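You operate a simulated robot arm through the tools that you are given. There is no shell and no other tool. Be economical: measure what you need, move in short steps, check, and stop when the job is done.

Carry out the task below with a simulated robot arm. There is one attempt and no reset: what you move stays moved.

TASK
Warm the white bung to 40 C and push it into the steel pocket.
Fine: warm it on the red plate, stand the old bung on the steel top, fit the new one while warm; heat knob off. Set down upright: what you pick out.

The check looks at the end state, three seconds after you hand in, the way a careful person would. Anything else that was tipped, shoved, dropped, spilled or broken makes it a failure.

THE ROBOT
A 6-joint arm with a two-finger parallel gripper, fixed in place. Base frame: the origin is at the foot of the arm, x ahead of it, y to its left, z up. Lengths are in cm, angles in rad, forces in N, time in s.
With the tool pointing down near the work surface it reaches from about 24 to 66 cm from the base axis. Its first joint turns from -1.152 to 1.152 rad. Payload 2.9 kg.
The tool frame sits at the grasp point between the pads (the TCP): z along the fingers, y along the line on which they close. The tips reach 3 cm beyond it. Largest opening 11 cm; finger width 2, thickness 1; the body of the gripper, 4.8 by 11.2 cm, starts 5.5 cm behind the TCP.
Orientation is that of the tool frame in the base frame, as a unit quaternion [x, y, z, w]. With the fingers straight down and closing along the base's y, the tool's x points along the base's -x, its y along +y and its z along -z.

THE INTERFACE
- The arm moves only by the tool play_rows. Its argument "moves" is a list of rows, each a list of 7 numbers: the shift along the tool's x, y, z in cm, then the turn, a rotation vector about the tool's x, y, z in rad, then the gripper command, from -1 (shut) to 1 (fully open), values between in proportion. In form: [[tx, ty, tz, rx, ry, rz, fingers], ...]. A call has 1 to 8 rows; each row shifts and turns the commanded pose from where the row before left it, along the tool's axes as they then stand. Rows are played at 5 a second. More than 5 cm and 0.15 rad between two rows, or a gripper value outside its range, and nothing of the call is played. Where a pose cannot be reached the arm comes as near as it can. A force on the tool above 40 N (or 10 N above the force at the start of the call, whichever is more), or a blocked arm, ends the call early, and 0.2 s more pass. The fingers move at their own pace (about 10.8 cm/s each) and stop on an object; they squeeze with about 36 N. The grip force told is the motor's: it shows also when the fingers shut on nothing. Time passes only in rows, and 0.2 s behind the last, so rows that do not move let the fingers close. The reply holds the time, the measured pose of the TCP, the force on the tool along the base axes, the opening and the grip force, in the units named above and with some noise, with the torque about the TCP (base axes, N m) and any sound that the robot's microphone picked up.
- Cameras (640 x 400 px; columns grow to the right, rows downward): "scene" is fixed at [5.34, 41.38, 140.39]; the picture's right is [-0.93, -0.37, 0.00], its down [-0.15, 0.37, -0.92] and it looks along [0.34, -0.85, -0.40] (base axes); focal length 364 px, centre (320, 200). "wrist" rides on the gripper at [7.2, 1.7, -10.3] in the tool frame; the picture's right is [-0.23, 0.97, 0.00], its down [-0.76, -0.18, -0.62] and it looks along [-0.61, -0.14, 0.78] (tool axes); focal length 222 px, centre (320, 200). There is no depth. A picture from a camera that has moved, and an enlarged one, comes with that camera's place and axes in the base frame and with its lens.
- camera(camera): a new picture of that camera. No time passes.
- zoom(camera, box): a new picture of the part [left, top, right, bottom] of that camera's present view, enlarged. No time passes.
- sign_off(): hands the job in; it is judged then, once.

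Work in short steps. Places have to be worked out from the pictures, the camera data and where the tool is seen: move nearer, look again, correct. Check each grasp and each placing, and mend what went wrong. You have 120 turns and 76 pictures in all, those below and enlarged ones among them. Open the gripper and draw the arm clear of the work before you hand the job in, unless the task says otherwise; then end with one line.

The tools are called after "Call:" as name(argument=value, ...) on one line, values as JSON. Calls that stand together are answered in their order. play_rows: Moves the arm, as the interface text tells. Its arguments: {"type":"object","properties":{"moves":{"type":"array","items":{"type":"array","items":{"type":"number"}}}},"required":["moves"]} The other tools are called the same way: camera (camera) takes a picture; zoom (camera, box) takes an enlarged picture of a part of a camera's view; sign_off () hands the job in.

At the start:

```text
t: 0.0
tool_pos: [30.99, -23.29, 126.72]
ee_rot: [0.0, 1.0, -0.001, -0.001]
ft_force: [-0.3, 0.1, -0.2]
torque: [0.0, 0.01, 0.0]
opening: 11.0
grip_force: 0.1
```

scene: 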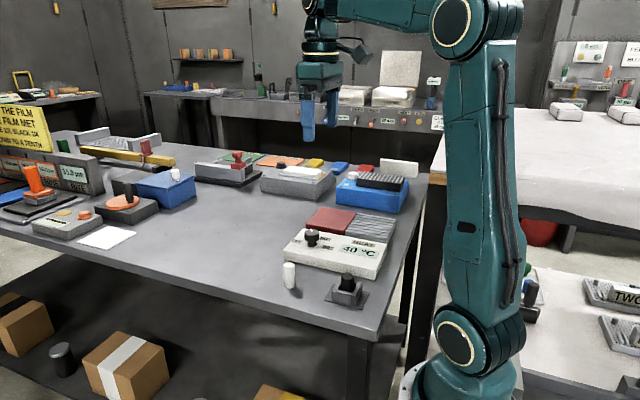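
wrist: 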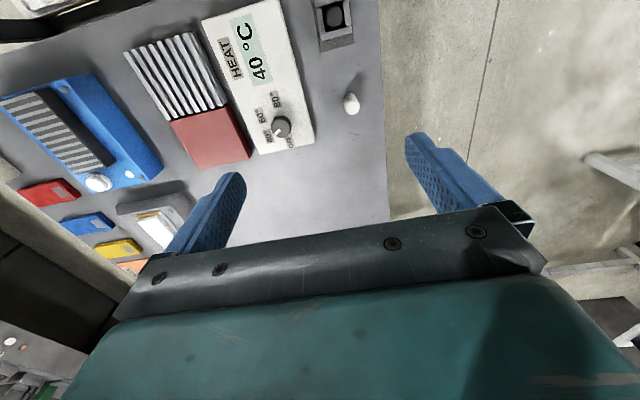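

I'll look closer at the hot plate, the white bung, and the steel pocket with the old bung.

Call:
zoom(camera="scene", box=[260, 190, 420, 310])

Call:
zoom(camera="wrist", box=[190, 0, 390, 160])

```text
3.33 times, centred on (340, 250) of scene
camera zoom: at [5.34, 41.38, 140.39], right [-0.93, -0.37, 0.0], down [-0.15, 0.37, -0.92], along [0.34, -0.85, -0.4], focal length 1215 px, centre (253, 33)
```

zoom: 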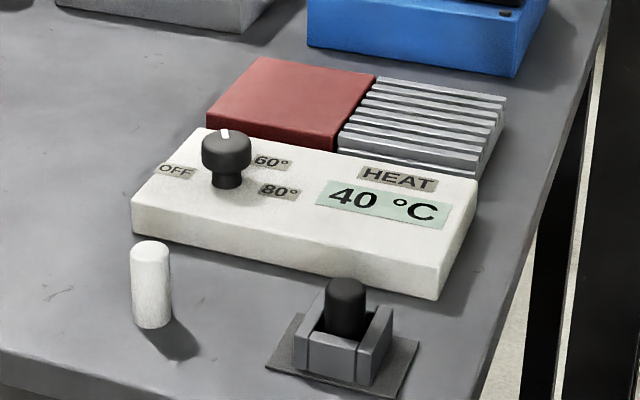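

```text
2.50 times, centred on (290, 80) of wrist
camera zoom: at [23.7, -21.66, 136.98], right [0.23, 0.97, 0.0], down [0.76, -0.18, 0.62], along [0.61, -0.14, -0.78], focal length 555 px, centre (395, 500)
```

zoom: 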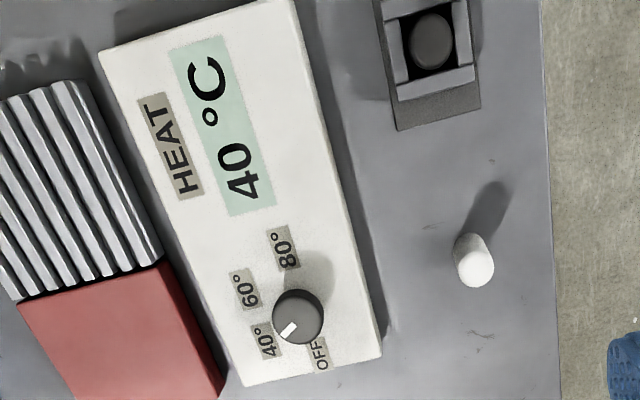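

The knob points at 40° and the display reads 40 °C. I estimate the white bung at (36.5,-18.4), the old bung at (23.5,-19.3), the knob at (36.7,-31.9), the red plate at (37,-48) and the ribbed block at (25,-47). I'll look at the ribbed block and the rest of the bench to work out what "steel top" means.

Call:
zoom(camera="scene", box=[300, 200, 410, 270])

Call:
zoom(camera="scene", box=[0, 90, 240, 250])

Call:
zoom(camera="scene", box=[180, 130, 440, 220])

```text
5.71 times, centred on (355, 235) of scene
camera zoom: at [5.34, 41.38, 140.39], right [-0.93, -0.37, 0.0], down [-0.15, 0.37, -0.92], along [0.34, -0.85, -0.4], focal length 2083 px, centre (120, 0)
```

zoom: 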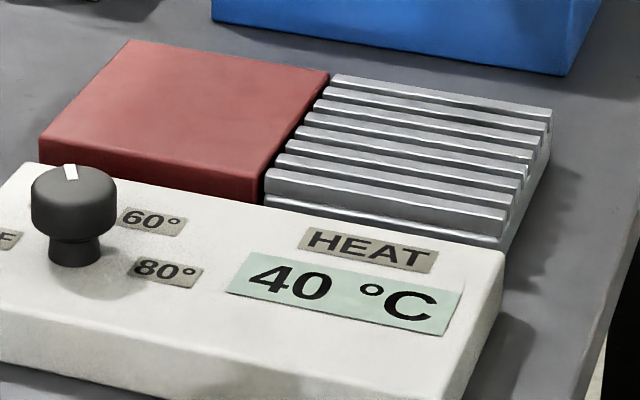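

```text
2.50 times, centred on (120, 170) of scene
camera zoom: at [5.34, 41.38, 140.39], right [-0.93, -0.37, 0.0], down [-0.15, 0.37, -0.92], along [0.34, -0.85, -0.4], focal length 911 px, centre (820, 275)
```

zoom: 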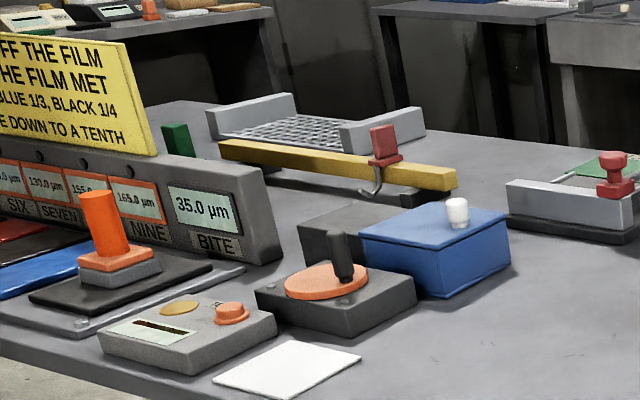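

```text
2.46 times, centred on (310, 175) of scene
camera zoom: at [5.34, 41.38, 140.39], right [-0.93, -0.37, 0.0], down [-0.15, 0.37, -0.92], along [0.34, -0.85, -0.4], focal length 897 px, centre (345, 262)
```

zoom: 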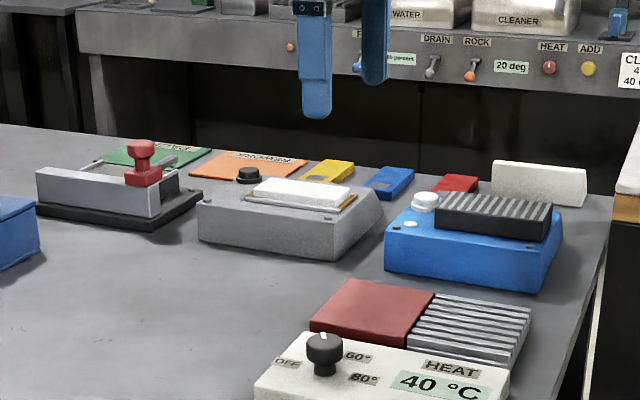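

The bench itself is the plain grey steel worktop, and the ribs look like a cooling grid, so I read "steel top" as the bench top. I'll move over the pocket for a closer look.

Call:
play_rows(moves=[[2.5, 1.3, 4, 0, 0, 0, 1], [2.5, 1.3, 4, 0, 0, 0, 1], [2.5, 1.3, 4, 0, 0, 0, 1], [0, 0, 0, 0, 0, 0, 1]])

Call:
camera(camera="wrist")

Call:
zoom(camera="scene", box=[310, 250, 390, 310])

```text
t: 1.0
tool_pos: [23.57, -19.43, 114.7]
ee_rot: [0.0, 1.0, -0.001, 0.0]
ft_force: [0.4, 0.3, -0.1]
torque: [-0.01, 0.0, -0.01]
opening: 11.01
grip_force: 0.1
```

```text
68 pictures are left
camera wrist: at [16.24, -17.87, 124.96], right [0.23, 0.97, 0.0], down [0.76, -0.18, 0.62], along [0.61, -0.14, -0.78], focal length 222 px, centre (320, 200)
```

wrist: 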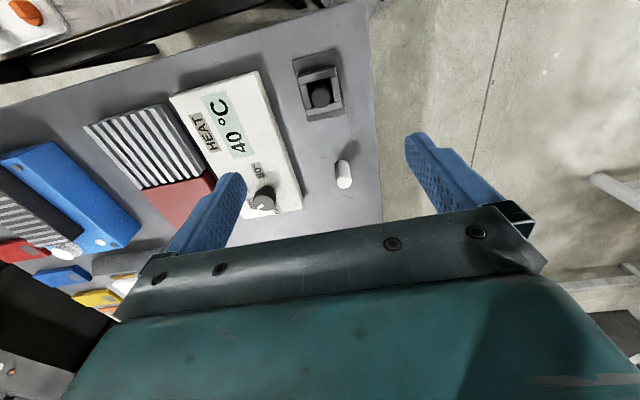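

```text
6.67 times, centred on (350, 280) of scene
camera zoom: at [5.33, 41.38, 140.39], right [-0.93, -0.37, 0.0], down [-0.15, 0.37, -0.92], along [0.34, -0.85, -0.4], focal length 2430 px, centre (120, -333)
```

zoom: 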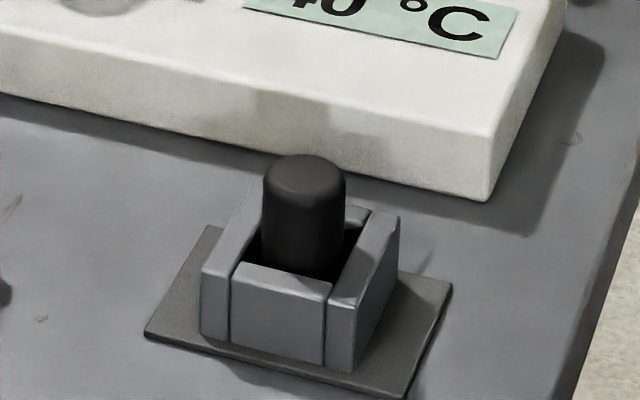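

I'll zoom the wrist view on the pocket and the white bung to get better fixes.

Call:
zoom(camera="wrist", box=[280, 40, 380, 102])

Call:
zoom(camera="wrist", box=[230, 130, 390, 230])

```text
6.40 times, centred on (330, 71) of wrist
camera zoom: at [16.24, -17.87, 124.96], right [0.23, 0.97, 0.0], down [0.76, -0.18, 0.62], along [0.61, -0.14, -0.78], focal length 1422 px, centre (256, 1026)
```

zoom: 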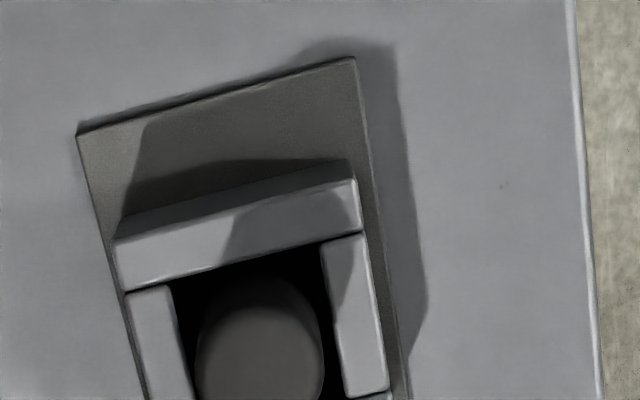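

```text
4.00 times, centred on (310, 180) of wrist
camera zoom: at [16.24, -17.87, 124.96], right [0.23, 0.97, 0.0], down [0.76, -0.18, 0.62], along [0.61, -0.14, -0.78], focal length 888 px, centre (360, 280)
```

zoom: 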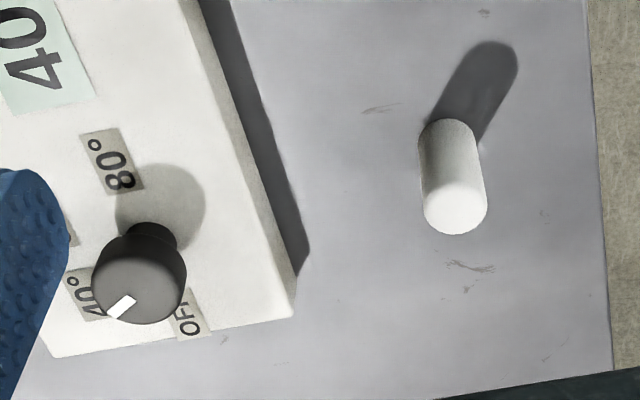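

The pocket is axis-aligned with its wall top at z≈93.0. The old bung top is at about (23.2,-19.3,95.6) and 2.4 cm across; the white bung is at (36.3,-18.5). I'll descend over the old bung with about 6 cm of opening and check before gripping.

Call:
play_rows(moves=[[0.35, 0.1, 3, 0, 0, 0, 0.1], [0, 0, 4, 0, 0, 0, 0.1], [0, 0, 4, 0, 0, 0, 0.1], [0, 0, 2.5, 0, 0, 0, 0.1], [0, 0, 0, 0, 0, 0, 0.1]])

Call:
camera(camera="wrist")

Call:
zoom(camera="scene", box=[280, 200, 420, 310])

```text
t: 2.2
tool_pos: [23.15, -19.54, 101.21]
ee_rot: [0.0, 1.0, -0.001, 0.0]
ft_force: [-0.3, -0.5, 0.1]
torque: [0.02, 0.01, 0.02]
opening: 6.07
grip_force: 0.1
```

```text
64 pictures are left
camera wrist: at [15.92, -17.83, 111.46], right [0.23, 0.97, 0.0], down [0.76, -0.18, 0.62], along [0.61, -0.14, -0.78], focal length 222 px, centre (320, 200)
```

wrist: 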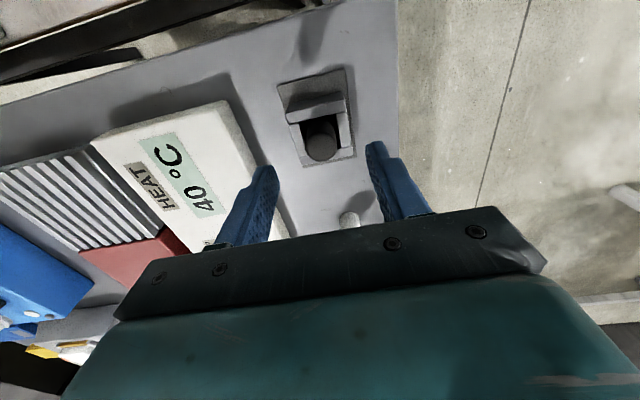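

```text
3.64 times, centred on (350, 255) of scene
camera zoom: at [5.34, 41.38, 140.39], right [-0.93, -0.37, 0.0], down [-0.15, 0.37, -0.92], along [0.34, -0.85, -0.4], focal length 1325 px, centre (211, 0)
```

zoom: 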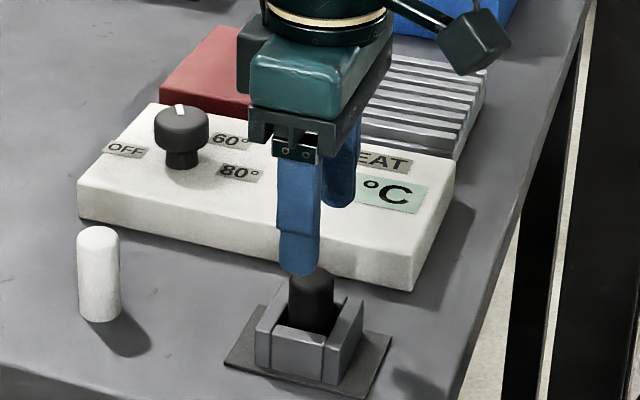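

The wrist view confirms the bung at (23.2,-19.4). I'll go down to TCP z≈96.4 and close.

Call:
play_rows(moves=[[0, 0.12, 2.4, 0, 0, 0, 0.1], [0, 0, 2.4, 0, 0, 0, 0.1], [0, 0, 0, 0, 0, 0, 0.1], [0, 0, 0, 0, 0, 0, -0.5], [0, 0, 0, 0, 0, 0, -1], [0, 0, 0, 0, 0, 0, -1]])

Call:
zoom(camera="scene", box=[310, 230, 400, 310])

```text
t: 3.6
tool_pos: [23.07, -19.35, 96.33]
ee_rot: [0.001, 1.0, -0.001, -0.001]
ft_force: [0.1, 1.1, -0.1]
torque: [0.0, -0.05, 0.0]
opening: 2.36
grip_force: 35.8
```

```text
5.00 times, centred on (355, 270) of scene
camera zoom: at [5.34, 41.38, 140.39], right [-0.93, -0.37, 0.0], down [-0.15, 0.37, -0.92], along [0.34, -0.85, -0.4], focal length 1822 px, centre (145, -150)
```

zoom: 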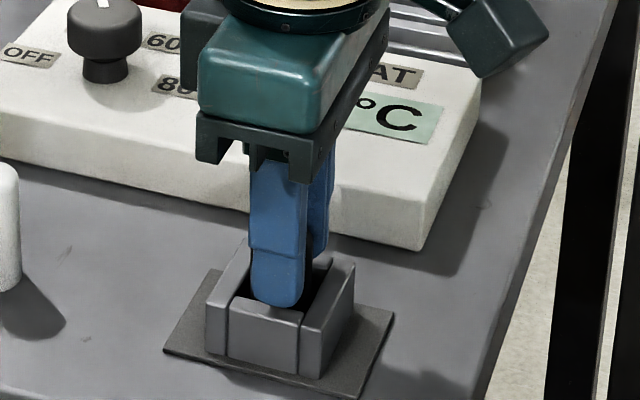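

Gripped at 2.36 cm. I'll pull it straight up in small steps and watch the force.

Call:
play_rows(moves=[[0, 0, -0.5, 0, 0, 0, -1], [0, 0, -0.5, 0, 0, 0, -1], [0, 0, -1, 0, 0, 0, -1], [0, 0, -1, 0, 0, 0, -1], [0, 0, 0, 0, 0, 0, -1]])

Call:
zoom(camera="scene", box=[310, 230, 400, 310])

```text
t: 4.8
tool_pos: [23.18, -19.34, 99.36]
ee_rot: [0.0, 1.0, -0.001, 0.001]
ft_force: [0.2, 0.0, 0.7]
torque: [-0.02, 0.03, -0.01]
opening: 2.35
grip_force: 36.0
```

```text
5.00 times, centred on (355, 270) of scene
camera zoom: at [5.34, 41.38, 140.39], right [-0.93, -0.37, 0.0], down [-0.15, 0.37, -0.92], along [0.34, -0.85, -0.4], focal length 1822 px, centre (145, -150)
```

zoom: 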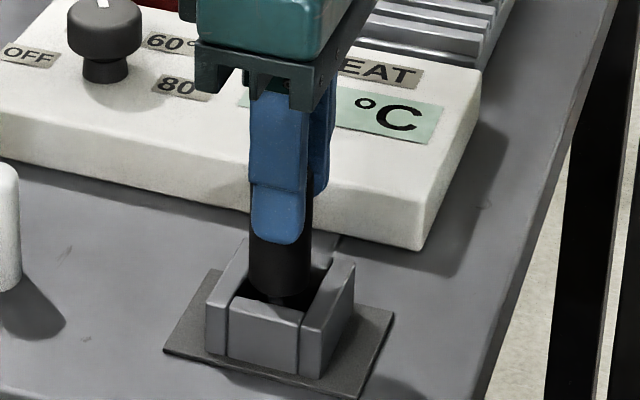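

It comes out freely. I'll lift it clear and see its full length.

Call:
play_rows(moves=[[0, 0, -3, 0, 0, 0, -1], [0, 0, -3, 0, 0, 0, -1], [0, 0, 0, 0, 0, 0, -1]])

Call:
zoom(camera="scene", box=[310, 220, 400, 300])

Call:
camera(camera="wrist")

```text
t: 5.6
tool_pos: [23.18, -19.25, 105.3]
ee_rot: [0.0, 1.0, -0.001, -0.001]
ft_force: [-0.3, 0.5, -0.4]
torque: [0.03, -0.01, 0.01]
opening: 2.34
grip_force: 35.9
```

```text
5.00 times, centred on (355, 260) of scene
camera zoom: at [5.34, 41.38, 140.39], right [-0.93, -0.37, 0.0], down [-0.15, 0.37, -0.92], along [0.34, -0.85, -0.4], focal length 1822 px, centre (145, -100)
```

zoom: 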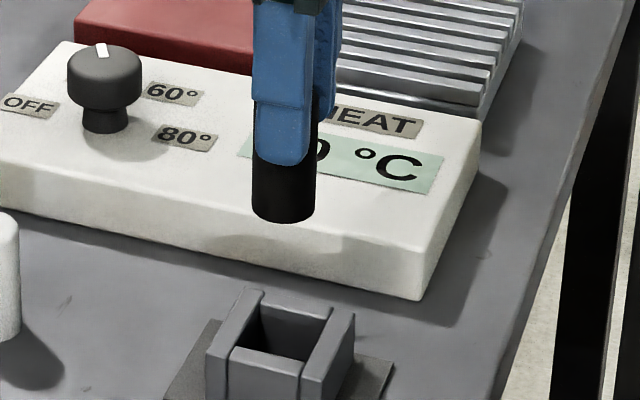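

```text
59 pictures are left
camera wrist: at [15.9, -17.63, 115.64], right [0.23, 0.97, 0.0], down [0.76, -0.18, 0.62], along [0.61, -0.14, -0.78], focal length 222 px, centre (320, 200)
```

wrist: 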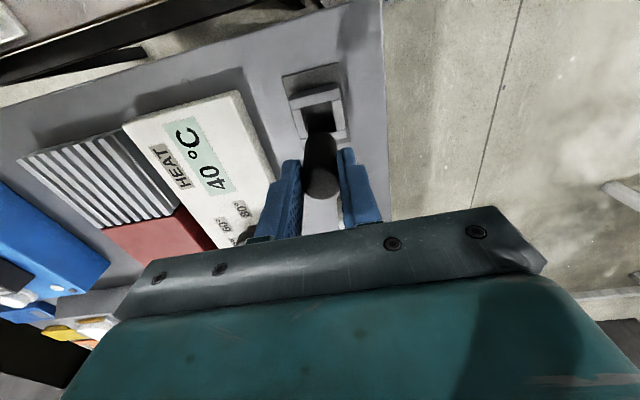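

The pocket is empty and undamaged, and the old bung is about 5 cm long. I'll carry it to clear bench around (46,-22).

Call:
play_rows(moves=[[-4, -0.5, 0, 0, 0, 0, -1], [-4, -0.5, 0, 0, 0, 0, -1], [-4, -0.5, 0, 0, 0, 0, -1], [-4, -0.5, 0, 0, 0, 0, -1], [-4, -0.5, 0, 0, 0, 0, -1], [-2.8, -0.2, 0, 0, 0, 0, -1], [0, 0, 0, 0, 0, 0, -1]])

Call:
camera(camera="scene")

```text
t: 7.2
tool_pos: [46.13, -21.72, 105.31]
ee_rot: [0.0, 1.0, -0.001, -0.001]
ft_force: [0.0, -0.5, -0.6]
torque: [-0.01, -0.02, -0.01]
opening: 2.35
grip_force: 35.5
```

```text
58 pictures are left
```

scene: 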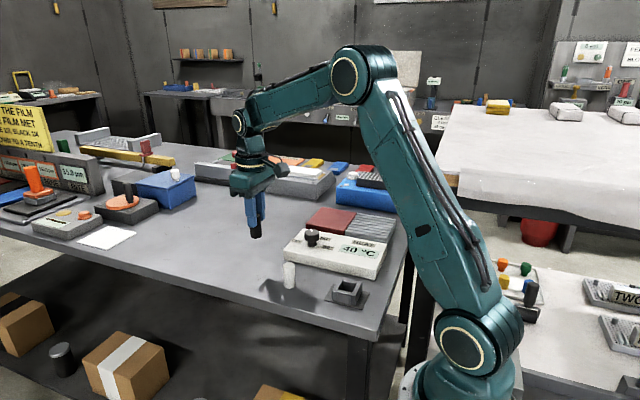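

The spot is clear. I'll descend most of the way, leaving about 1 cm.

Call:
play_rows(moves=[[0, 0, 4, 0, 0, 0, -1], [0, 0, 3, 0, 0, 0, -1], [0, 0, 1.5, 0, 0, 0, -1], [0, 0, 0, 0, 0, 0, -1]])

Call:
zoom(camera="scene", box=[215, 210, 295, 270])

```text
t: 8.2
tool_pos: [45.95, -21.91, 96.65]
ee_rot: [0.0, 1.0, -0.001, 0.0]
ft_force: [-0.9, 0.8, -0.1]
torque: [0.02, 0.01, -0.01]
opening: 2.36
grip_force: 36.3
```

```text
6.67 times, centred on (255, 240) of scene
camera zoom: at [5.34, 41.38, 140.39], right [-0.93, -0.37, 0.0], down [-0.15, 0.37, -0.92], along [0.34, -0.85, -0.4], focal length 2430 px, centre (753, -67)
```

zoom: 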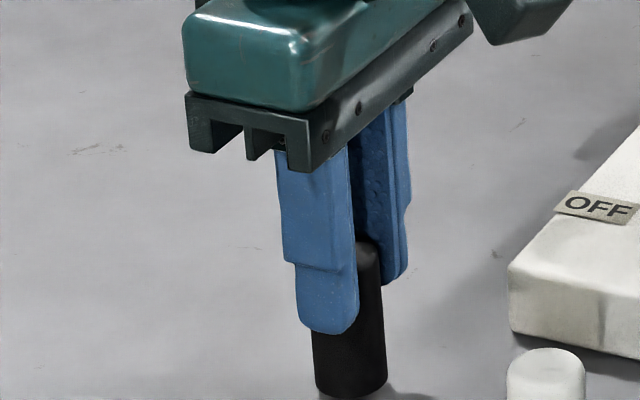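

Now small steps down until contact shows in the force.

Call:
play_rows(moves=[[0, 0, 0.3, 0, 0, 0, -1], [0, 0, 0.25, 0, 0, 0, -1], [0, 0, 0.2, 0, 0, 0, -1], [0, 0, 0, 0, 0, 0, -1]])

```text
t: 9.2
tool_pos: [45.91, -21.95, 96.23]
ee_rot: [0.0, 1.0, -0.001, 0.001]
ft_force: [-5.6, 2.7, 24.9]
torque: [0.15, 0.21, 0.02]
opening: 2.36
grip_force: 35.9
```

It touched down at TCP z≈96.2. I'll ease the command back a little, then open partly.

Call:
play_rows(moves=[[0, 0, -0.25, 0, 0, 0, -1], [0, 0, 0, 0, 0, 0, -1], [0, 0, 0, 0, 0, 0, -0.3], [0, 0, 0, 0, 0, 0, -0.1], [0, 0, 0, 0, 0, 0, -0.1]])

Call:
zoom(camera="scene", box=[215, 210, 295, 270])

```text
t: 10.4
tool_pos: [45.76, -22.0, 96.31]
ee_rot: [0.001, 1.0, -0.002, -0.001]
ft_force: [-0.5, -0.1, -0.4]
torque: [0.0, -0.04, 0.01]
opening: 4.95
grip_force: 0.1
```

```text
6.67 times, centred on (255, 240) of scene
camera zoom: at [5.34, 41.38, 140.39], right [-0.93, -0.37, 0.0], down [-0.15, 0.37, -0.92], along [0.34, -0.85, -0.4], focal length 2430 px, centre (753, -67)
```

zoom: 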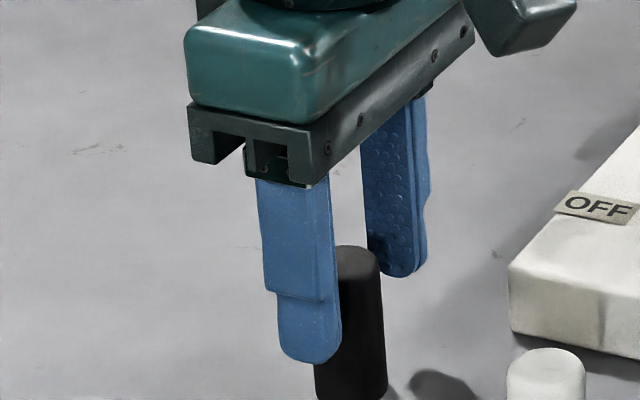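

The old bung stands upright. I'll rise and go over the white bung.

Call:
play_rows(moves=[[0, 0, -4, 0, 0, 0, 0.1], [0, 0, -4, 0, 0, 0, 0.1], [4.7, 1.7, 0, 0, 0, 0, 0.1], [4.7, 1.7, 0, 0, 0, 0, 0.1], [0, 0, 2.5, 0, 0, 0, 0.1], [0, 0, 0, 0, 0, 0, 0.1]])

Call:
camera(camera="wrist")

Call:
zoom(camera="scene", box=[210, 200, 390, 310])

```text
t: 11.8
tool_pos: [36.29, -18.51, 102.0]
ee_rot: [0.0, 1.0, -0.001, 0.001]
ft_force: [-0.5, -0.7, 0.1]
torque: [0.0, 0.03, -0.02]
opening: 6.06
grip_force: 0.1
```

```text
55 pictures are left
camera wrist: at [28.91, -16.98, 112.27], right [0.23, 0.97, 0.0], down [0.76, -0.18, 0.62], along [0.61, -0.14, -0.78], focal length 222 px, centre (320, 200)
```

wrist: 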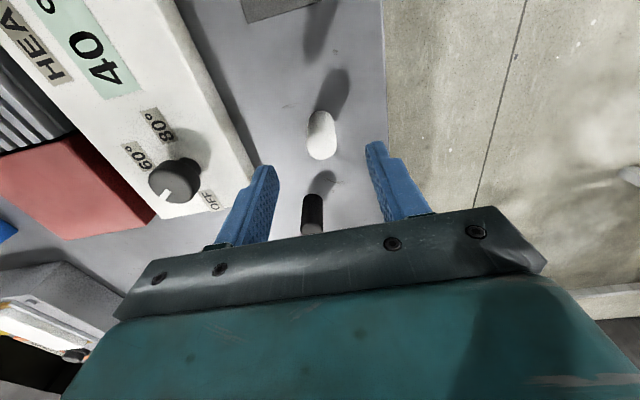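

```text
3.56 times, centred on (300, 255) of scene
camera zoom: at [5.33, 41.38, 140.39], right [-0.93, -0.37, 0.0], down [-0.15, 0.37, -0.92], along [0.34, -0.85, -0.4], focal length 1296 px, centre (391, 4)
```

zoom: 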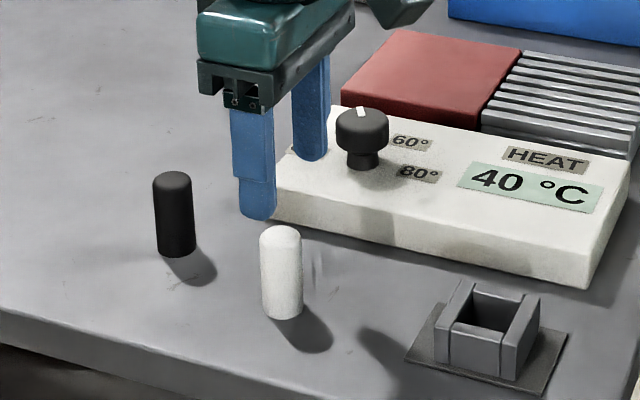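

White bung centre is at about (36.6,-18.5). I'll descend to z≈96.6 and grip its upper part.

Call:
play_rows(moves=[[-0.2, 0, 2.7, 0, 0, 0, 0.1], [0, 0, 2.7, 0, 0, 0, 0.1], [0, 0, 0, 0, 0, 0, 0.1], [0, 0, 0, 0, 0, 0, -0.5], [0, 0, 0, 0, 0, 0, -1], [0, 0, 0, 0, 0, 0, -1]])

Call:
zoom(camera="scene", box=[250, 210, 350, 310])

```text
t: 13.2
tool_pos: [36.56, -18.53, 96.6]
ee_rot: [0.0, 1.0, -0.001, -0.001]
ft_force: [-0.7, -0.2, -0.2]
torque: [0.03, 0.0, -0.02]
opening: 2.35
grip_force: 35.9
```

```text
4.00 times, centred on (300, 260) of scene
camera zoom: at [5.34, 41.38, 140.39], right [-0.93, -0.37, 0.0], down [-0.15, 0.37, -0.92], along [0.34, -0.85, -0.4], focal length 1458 px, centre (400, -40)
```

zoom: 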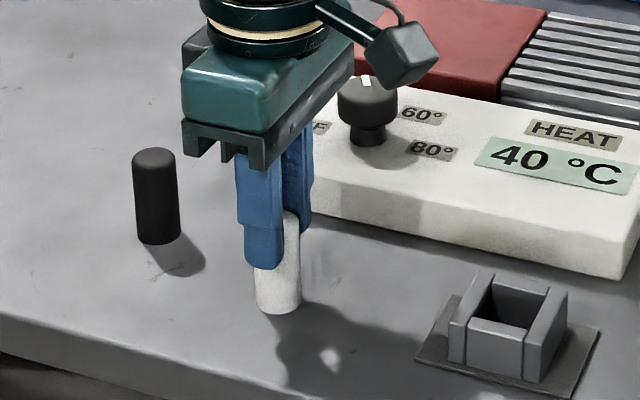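

Gripped. I'll lift and carry it over the red plate at (37,-48).

Call:
play_rows(moves=[[0, 0, -4, 0, 0, 0, -1], [0, 0, -5, 0, 0, 0, -1], [0, -5, -2, 0, 0, 0, -1], [0, -5, 0, 0, 0, 0, -1], [0, -5, 0, 0, 0, 0, -1], [0, -5, 0, 0, 0, 0, -1], [0, -5, 0, 0, 0, 0, -1], [-0.4, -4.5, 0, 0, 0, 0, -1]])

Call:
play_rows(moves=[[0, 0, 4, 0, 0, 0, -1], [0, 0, 0, 0, 0, 0, -1]])

Call:
camera(camera="wrist")

Call:
zoom(camera="scene", box=[260, 160, 420, 280])

```text
refused: row 3 steps farther than a row can; nothing moved
```

```text
t: 13.5
tool_pos: [36.71, -18.66, 96.36]
ee_rot: [0.0, 1.0, -0.002, 0.002]
ft_force: [-4.8, 2.0, 10.6]
torque: [0.08, 0.26, 0.01]
opening: 2.4
grip_force: 35.7
stopped in row 1: the force on the tool passed its limit at 55 N (the readings are from after the stop); the commanded pose is now the measured one
```

```text
52 pictures are left
camera wrist: at [29.33, -17.01, 106.61], right [0.23, 0.97, 0.0], down [0.76, -0.17, 0.63], along [0.61, -0.14, -0.78], focal length 222 px, centre (320, 200)
```

wrist: 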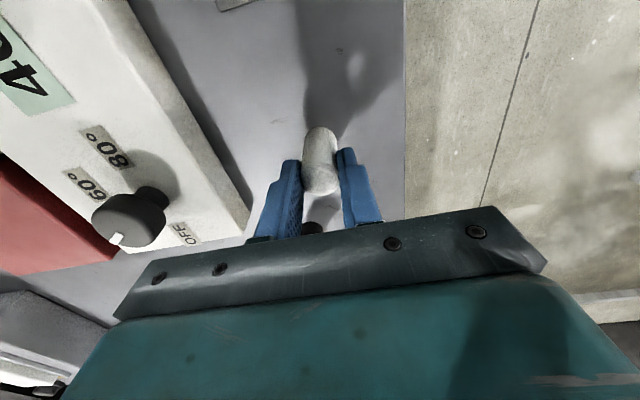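

```text
3.33 times, centred on (340, 220) of scene
camera zoom: at [5.31, 41.39, 140.39], right [-0.93, -0.37, 0.0], down [-0.15, 0.37, -0.92], along [0.34, -0.85, -0.4], focal length 1215 px, centre (253, 133)
```

zoom: 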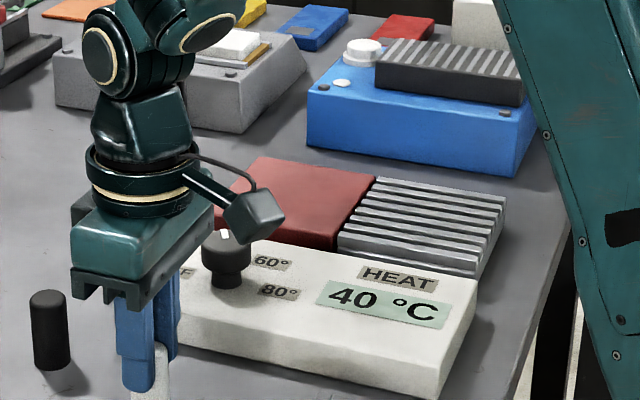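

My first call was refused for too large a step, so the second one, which I should not have queued blind, pressed the bung briefly into the bench at 55 N. The grip still holds. I'll lift now and inspect the bung.

Call:
play_rows(moves=[[0, 0, -1, 0, 0, 0, -1], [0, 0, -4, 0, 0, 0, -1], [0, 0, -4.5, 0, 0, 0, -1], [0, 0, 0, 0, 0, 0, -1]])

Call:
zoom(camera="scene", box=[230, 190, 350, 300])

```text
t: 14.5
tool_pos: [36.63, -18.79, 105.73]
ee_rot: [0.0, 1.0, -0.002, 0.003]
ft_force: [0.0, -0.5, -1.0]
torque: [-0.03, -0.03, 0.0]
opening: 2.29
grip_force: 36.1
```

```text
3.64 times, centred on (290, 245) of scene
camera zoom: at [5.34, 41.38, 140.39], right [-0.93, -0.37, 0.0], down [-0.15, 0.37, -0.92], along [0.34, -0.85, -0.4], focal length 1325 px, centre (429, 36)
```

zoom: 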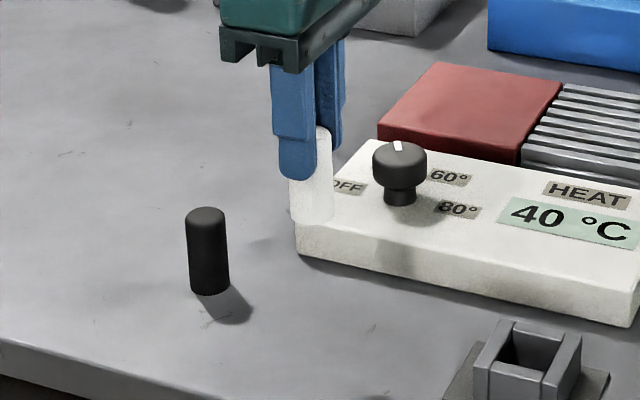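

The bung is held, but it may be tilted in the pads. I'll zoom to check.

Call:
zoom(camera="scene", box=[295, 220, 335, 255])

Call:
zoom(camera="wrist", box=[240, 80, 400, 240])

```text
11.43 times, centred on (315, 238) of scene
camera zoom: at [5.34, 41.38, 140.39], right [-0.93, -0.37, 0.0], down [-0.15, 0.37, -0.92], along [0.34, -0.85, -0.4], focal length 4166 px, centre (377, -229)
```

zoom: 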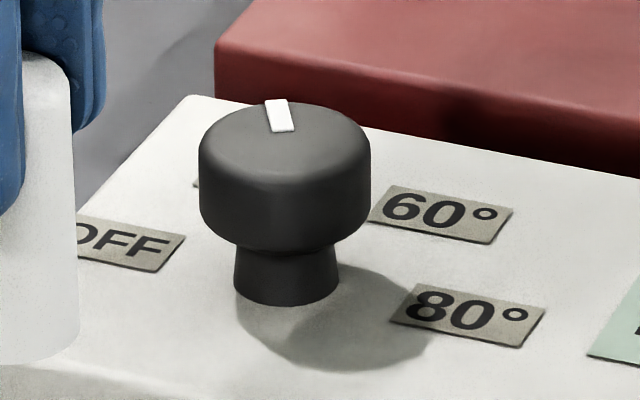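

```text
2.50 times, centred on (320, 160) of wrist
camera zoom: at [29.38, -17.09, 115.97], right [0.23, 0.97, 0.0], down [0.76, -0.17, 0.63], along [0.61, -0.15, -0.78], focal length 555 px, centre (320, 300)
```

zoom: 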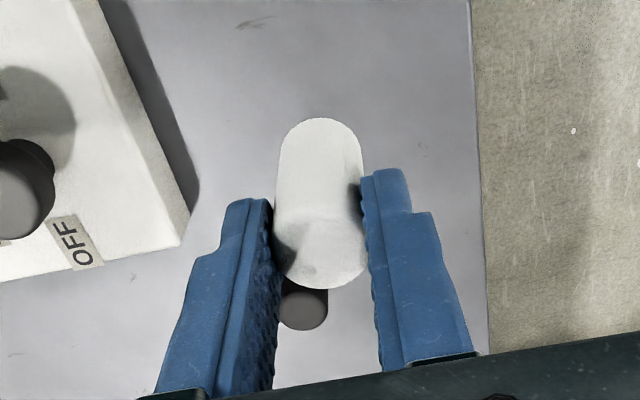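

The bung looks essentially upright. I'll raise it 2 cm and carry it to the red plate.

Call:
play_rows(moves=[[0, 0, -2, 0, 0, 0, -1], [0, -4.8, 0, 0, 0, 0, -1], [0, -4.8, 0, 0, 0, 0, -1], [0, -4.8, 0, 0, 0, 0, -1], [0, -4.8, 0, 0, 0, 0, -1], [0, -4.8, 0, 0, 0, 0, -1], [-0.3, -4.8, 0, 0, 0, 0, -1], [0, 0, 0, 0, 0, 0, -1]])

Call:
camera(camera="wrist")

Call:
zoom(camera="scene", box=[260, 160, 420, 280])

```text
t: 16.3
tool_pos: [36.91, -47.28, 107.91]
ee_rot: [0.001, 1.0, -0.002, 0.002]
ft_force: [-0.1, -0.4, -0.6]
torque: [-0.01, 0.02, -0.01]
opening: 2.35
grip_force: 36.4
```

```text
47 pictures are left
camera wrist: at [29.49, -45.5, 118.16], right [0.23, 0.97, 0.0], down [0.76, -0.18, 0.63], along [0.61, -0.14, -0.78], focal length 222 px, centre (320, 200)
```

wrist: 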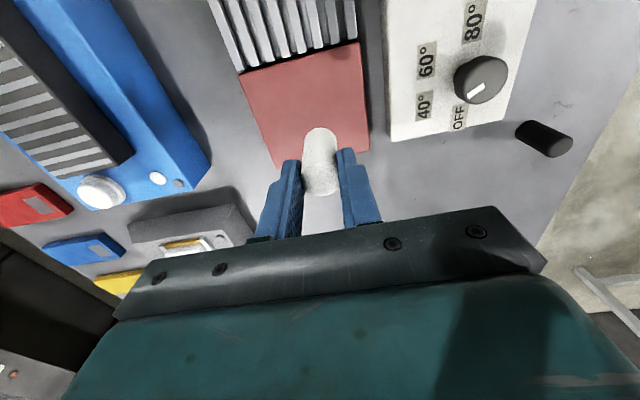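

```text
3.33 times, centred on (340, 220) of scene
camera zoom: at [5.34, 41.37, 140.39], right [-0.93, -0.37, 0.0], down [-0.15, 0.37, -0.92], along [0.34, -0.85, -0.4], focal length 1215 px, centre (253, 133)
```

zoom: 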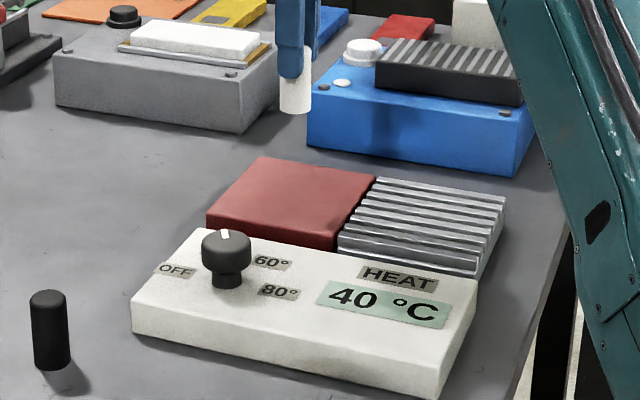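

The plate spans x 31.7–43.2, y −54.5 to −42.1, so the TCP at (36.9,−47.3) is well inside it. I'll descend to just above.

Call:
play_rows(moves=[[0, -0.5, 4, 0, 0, 0, -1], [0, 0, 3, 0, 0, 0, -1], [0, 0, 0.5, 0, 0, 0, -1], [0, 0, 0, 0, 0, 0, -1]])

Call:
zoom(camera="scene", box=[290, 180, 400, 260])

```text
t: 17.3
tool_pos: [37.09, -47.85, 100.39]
ee_rot: [0.0, 1.0, -0.002, 0.003]
ft_force: [-0.4, -0.5, 0.2]
torque: [-0.02, 0.0, 0.01]
opening: 2.37
grip_force: 35.4
```

```text
5.00 times, centred on (345, 220) of scene
camera zoom: at [5.34, 41.38, 140.39], right [-0.93, -0.37, 0.0], down [-0.15, 0.37, -0.92], along [0.34, -0.85, -0.4], focal length 1822 px, centre (195, 100)
```

zoom: 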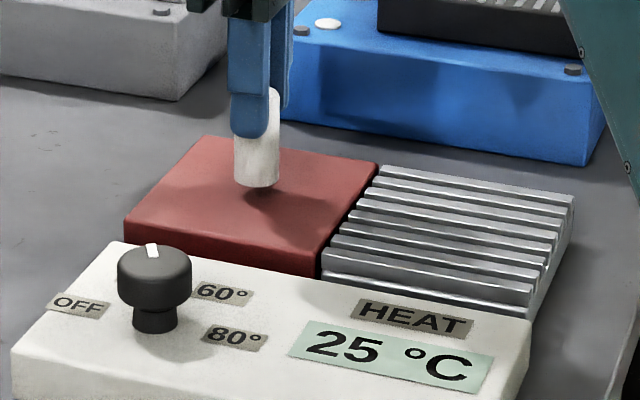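

The display switched to 25 °C: it now reads the bung as it nears the plate. I'll lower it to contact.

Call:
play_rows(moves=[[0, 0, 0.5, 0, 0, 0, -1], [0, 0, 0.4, 0, 0, 0, -1], [0, 0, 0.3, 0, 0, 0, -1], [0, 0, 0, 0, 0, 0, -1]])

```text
t: 18.3
tool_pos: [36.97, -47.94, 99.39]
ee_rot: [0.0, 1.0, -0.003, 0.004]
ft_force: [-2.8, 3.1, 13.6]
torque: [0.3, 0.05, 0.0]
opening: 2.4
grip_force: 35.8
```

Contact at about 14 N. I'll ease off slightly, release with the fingers kept around it, and watch the reading.

Call:
play_rows(moves=[[0, 0, -0.15, 0, 0, 0, -1], [0, 0, 0, 0, 0, 0, -0.3], [0, 0, 0, 0, 0, 0, 0], [0, 0, 0, 0, 0, 0, 0]])

Call:
zoom(camera="scene", box=[290, 180, 400, 260])

```text
t: 19.3
tool_pos: [36.96, -48.0, 99.33]
ee_rot: [0.0, 1.0, -0.003, 0.002]
ft_force: [0.2, -0.9, 0.1]
torque: [0.0, -0.01, 0.01]
opening: 5.5
grip_force: 0.1
```

```text
5.00 times, centred on (345, 220) of scene
camera zoom: at [5.34, 41.38, 140.39], right [-0.93, -0.37, 0.0], down [-0.15, 0.37, -0.92], along [0.34, -0.85, -0.4], focal length 1822 px, centre (195, 100)
```

zoom: 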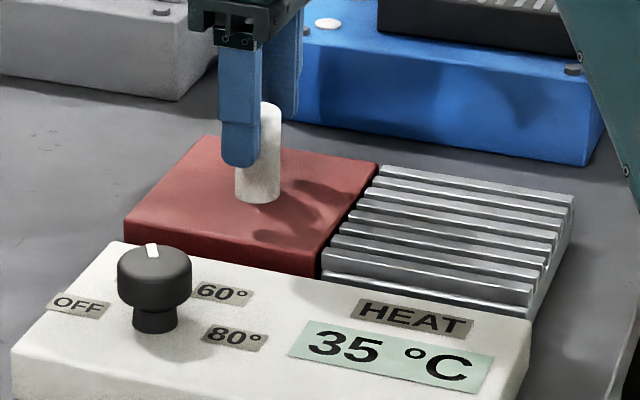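

It is upright and heating: 35 °C. I'll wait another second and a half.

Call:
play_rows(moves=[[0, 0, 0, 0, 0, 0, 0], [0, 0, 0, 0, 0, 0, 0], [0, 0, 0, 0, 0, 0, 0], [0, 0, 0, 0, 0, 0, 0], [0, 0, 0, 0, 0, 0, 0], [0, 0, 0, 0, 0, 0, 0], [0, 0, 0, 0, 0, 0, 0]])

Call:
zoom(camera="scene", box=[290, 180, 400, 260])

```text
t: 20.9
tool_pos: [37.02, -47.97, 99.37]
ee_rot: [0.0, 1.0, -0.003, 0.002]
ft_force: [0.0, 1.0, -0.6]
torque: [0.04, -0.05, -0.03]
opening: 5.5
grip_force: 0.0
```

```text
5.00 times, centred on (345, 220) of scene
camera zoom: at [5.34, 41.38, 140.39], right [-0.93, -0.37, 0.0], down [-0.15, 0.37, -0.92], along [0.34, -0.85, -0.4], focal length 1822 px, centre (195, 100)
```

zoom: 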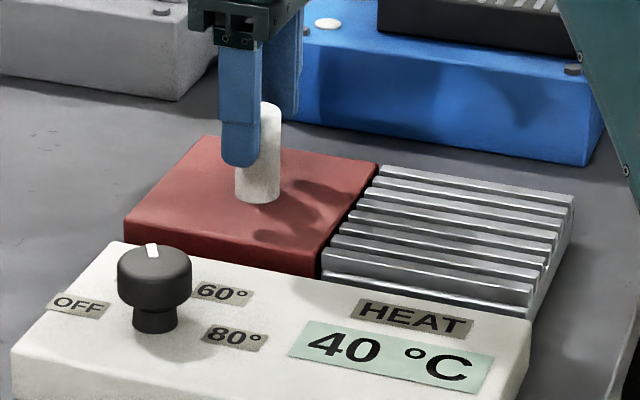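

It reads 40 °C. I'll grip 0.3 cm higher for wall clearance and then lift.

Call:
play_rows(moves=[[0, 0, -0.3, 0, 0, 0, 0], [0, 0, 0, 0, 0, 0, -0.5], [0, 0, 0, 0, 0, 0, -1], [0, 0, 0, 0, 0, 0, -1], [0, 0, -3, 0, 0, 0, -1], [0, 0, -4.5, 0, 0, 0, -1]])

```text
t: 22.3
tool_pos: [37.11, -48.15, 107.14]
ee_rot: [0.0, 1.0, -0.003, 0.002]
ft_force: [0.4, -0.2, -0.8]
torque: [-0.01, 0.01, 0.01]
opening: 2.34
grip_force: 36.4
```

Held at 2.34 cm. I'll carry it over the pocket at about (23.2,−19.35).

Call:
play_rows(moves=[[1.98, 4.11, 0, 0, 0, 0, -1], [1.98, 4.11, 0, 0, 0, 0, -1], [1.98, 4.11, 0, 0, 0, 0, -1], [1.98, 4.11, 0, 0, 0, 0, -1], [1.98, 4.11, 0, 0, 0, 0, -1], [1.98, 4.11, 0, 0, 0, 0, -1], [1.98, 4.11, 0, 0, 0, 0, -1], [0, 0, 3, 0, 0, 0, -1]])

Call:
camera(camera="wrist")

Call:
zoom(camera="scene", box=[310, 230, 400, 310])

Call:
zoom(camera="wrist", box=[260, 60, 380, 220])

```text
t: 24.1
tool_pos: [22.97, -19.05, 103.96]
ee_rot: [0.0, 1.0, -0.002, 0.003]
ft_force: [0.0, -0.2, -0.2]
torque: [-0.03, -0.01, 0.04]
opening: 2.35
grip_force: 36.1
```

```text
42 pictures are left
camera wrist: at [15.64, -17.36, 114.24], right [0.23, 0.97, 0.0], down [0.76, -0.17, 0.63], along [0.61, -0.15, -0.78], focal length 222 px, centre (320, 200)
```

wrist: 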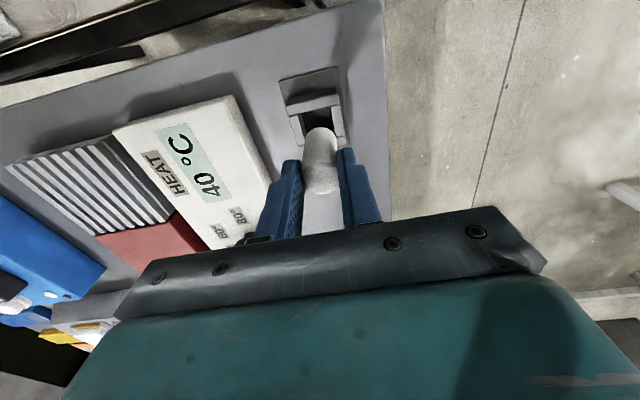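

```text
5.00 times, centred on (355, 270) of scene
camera zoom: at [5.33, 41.38, 140.39], right [-0.93, -0.37, 0.0], down [-0.15, 0.37, -0.92], along [0.34, -0.85, -0.4], focal length 1822 px, centre (145, -150)
```

zoom: 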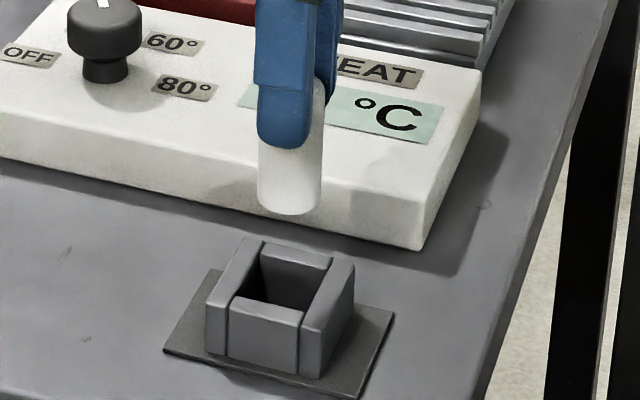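

```text
2.50 times, centred on (320, 140) of wrist
camera zoom: at [15.64, -17.36, 114.24], right [0.23, 0.97, 0.0], down [0.76, -0.17, 0.63], along [0.61, -0.15, -0.78], focal length 555 px, centre (320, 350)
```

zoom: 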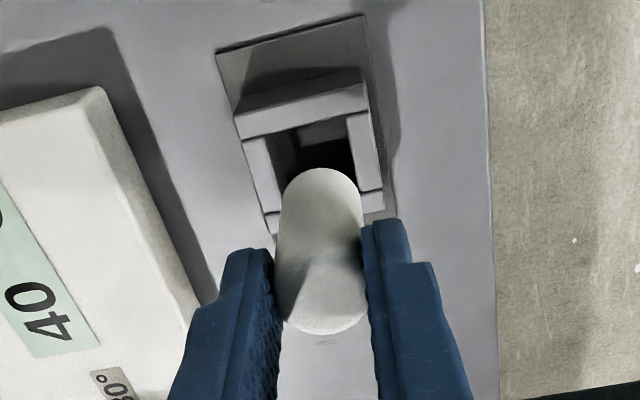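

The scene puts the pocket centre at about (23.3,−19.27) and the bung at about (23.1,−19.05). I'll correct by +0.17 x and −0.22 y and lower until the bottom is just above the walls.

Call:
play_rows(moves=[[-0.17, -0.22, 2, 0, 0, 0, -1], [0, 0, 1.4, 0, 0, 0, -1]])

Call:
zoom(camera="scene", box=[320, 250, 380, 300])

Call:
zoom(camera="wrist", box=[260, 60, 380, 180])

```text
t: 24.7
tool_pos: [23.37, -19.49, 100.68]
ee_rot: [0.0, 1.0, -0.002, 0.003]
ft_force: [-0.8, -0.3, 0.0]
torque: [0.02, 0.01, -0.01]
opening: 2.33
grip_force: 35.6
```

```text
8.00 times, centred on (350, 275) of scene
camera zoom: at [5.34, 41.38, 140.39], right [-0.93, -0.37, 0.0], down [-0.15, 0.37, -0.92], along [0.34, -0.85, -0.4], focal length 2916 px, centre (80, -400)
```

zoom: 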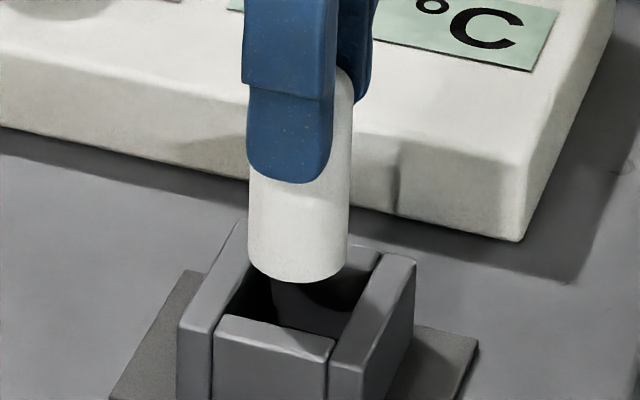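

```text
3.33 times, centred on (320, 120) of wrist
camera zoom: at [15.99, -17.72, 110.86], right [0.23, 0.97, 0.0], down [0.76, -0.17, 0.63], along [0.61, -0.15, -0.78], focal length 740 px, centre (320, 467)
```

zoom: 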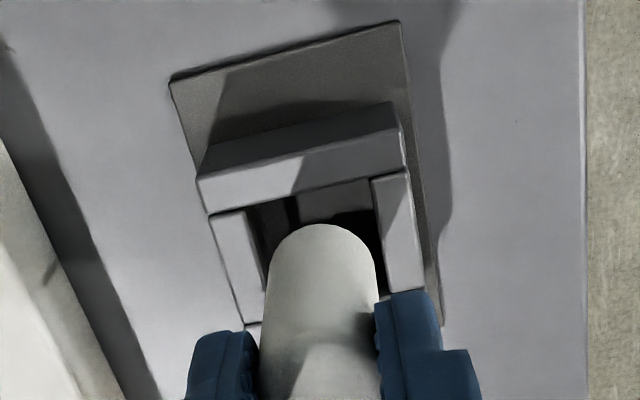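

The bung lines up with the cavity to within about 0.1 cm in both views. I'll insert it in small steps and watch the force.

Call:
play_rows(moves=[[0.06, 0, 0.8, 0, 0, 0, -1], [0, 0, 0.6, 0, 0, 0, -1], [0, 0, 0.6, 0, 0, 0, -1]])

Call:
zoom(camera="scene", box=[320, 250, 380, 300])

```text
t: 25.5
tool_pos: [23.25, -19.38, 98.53]
ee_rot: [-0.001, 1.0, -0.003, 0.002]
ft_force: [0.6, 0.3, -0.7]
torque: [0.03, 0.0, 0.06]
opening: 2.33
grip_force: 35.8
```

```text
8.00 times, centred on (350, 275) of scene
camera zoom: at [5.34, 41.38, 140.39], right [-0.93, -0.37, 0.0], down [-0.15, 0.37, -0.92], along [0.34, -0.85, -0.4], focal length 2916 px, centre (80, -400)
```

zoom: 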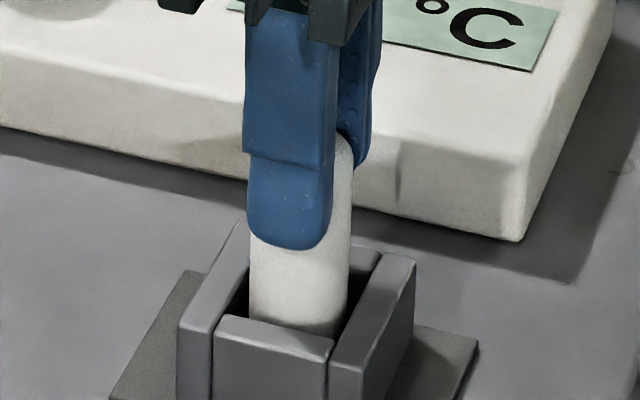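

It is in the mouth with no resistance. I'll continue down towards the floor, around TCP 96.6.

Call:
play_rows(moves=[[0, 0, 0.7, 0, 0, 0, -1], [0, 0, 0.6, 0, 0, 0, -1], [0, 0, 0.4, 0, 0, 0, -1], [0, 0, 0.2, 0, 0, 0, -1], [0, 0, 0, 0, 0, 0, -1]])

Call:
zoom(camera="scene", box=[320, 250, 380, 300])

```text
t: 26.7
tool_pos: [23.25, -19.53, 96.68]
ee_rot: [0.0, 1.0, -0.003, 0.002]
ft_force: [0.3, 0.3, -0.6]
torque: [-0.02, 0.0, 0.01]
opening: 2.34
grip_force: 36.3
```

```text
8.00 times, centred on (350, 275) of scene
camera zoom: at [5.34, 41.38, 140.39], right [-0.93, -0.37, 0.0], down [-0.15, 0.37, -0.92], along [0.34, -0.85, -0.4], focal length 2916 px, centre (80, -400)
```

zoom: 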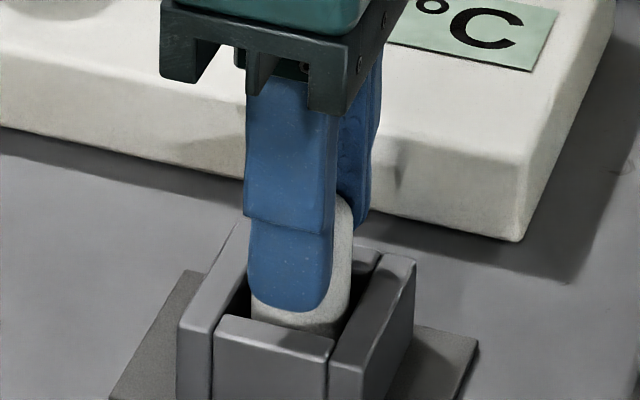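

No floor contact yet. I'll take small further steps until it seats.

Call:
play_rows(moves=[[0, 0, 0.15, 0, 0, 0, -1], [0, 0, 0.15, 0, 0, 0, -1], [0, 0, 0, 0, 0, 0, -1]])

```text
t: 27.4
tool_pos: [23.19, -19.36, 96.59]
ee_rot: [0.0, 1.0, -0.002, 0.004]
ft_force: [-2.8, 3.0, 10.9]
torque: [0.25, 0.14, -0.01]
opening: 2.35
grip_force: 36.4
stopped in row 3: the force on the tool passed its limit at 43 N (the readings are from after the stop); the commanded pose is now the measured one
```

It has seated on the floor with a firm push. I'll release, rise and inspect.

Call:
play_rows(moves=[[0, 0, -0.05, 0, 0, 0, -1], [0, 0, 0, 0, 0, 0, -0.3], [0, 0, 0, 0, 0, 0, -0.1], [0, 0, -3, 0, 0, 0, -0.1], [0, 0, -4, 0, 0, 0, -0.1], [0, 0, -4, 0, 0, 0, -0.1], [0, 0, 0, 0, 0, 0, -0.1]])

Call:
zoom(camera="scene", box=[320, 250, 380, 300])

Call:
zoom(camera="scene", box=[210, 190, 400, 310])

```text
t: 29.0
tool_pos: [23.04, -19.37, 107.69]
ee_rot: [-0.001, 1.0, -0.003, 0.003]
ft_force: [-0.4, -1.1, -0.2]
torque: [-0.01, -0.03, 0.0]
opening: 4.94
grip_force: 0.0
```

```text
8.00 times, centred on (350, 275) of scene
camera zoom: at [5.34, 41.38, 140.39], right [-0.93, -0.37, 0.0], down [-0.15, 0.37, -0.92], along [0.34, -0.85, -0.4], focal length 2916 px, centre (80, -400)
```

zoom: 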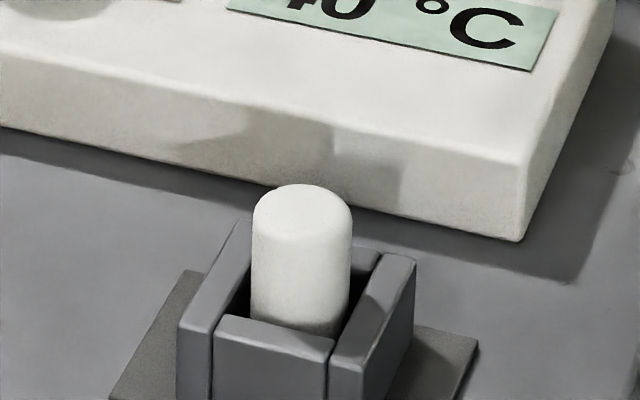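

```text
3.33 times, centred on (305, 250) of scene
camera zoom: at [5.34, 41.38, 140.39], right [-0.93, -0.37, 0.0], down [-0.15, 0.37, -0.92], along [0.34, -0.85, -0.4], focal length 1215 px, centre (370, 33)
```

zoom: 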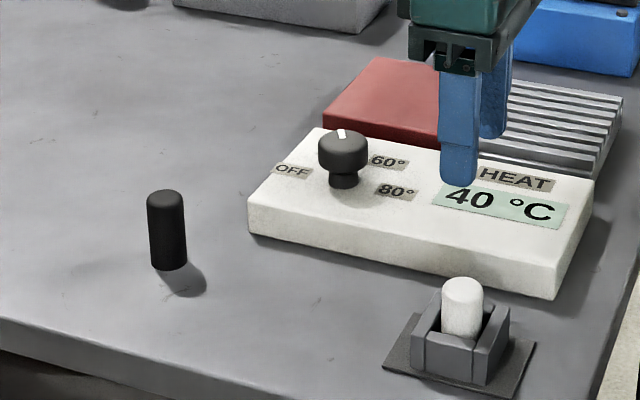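

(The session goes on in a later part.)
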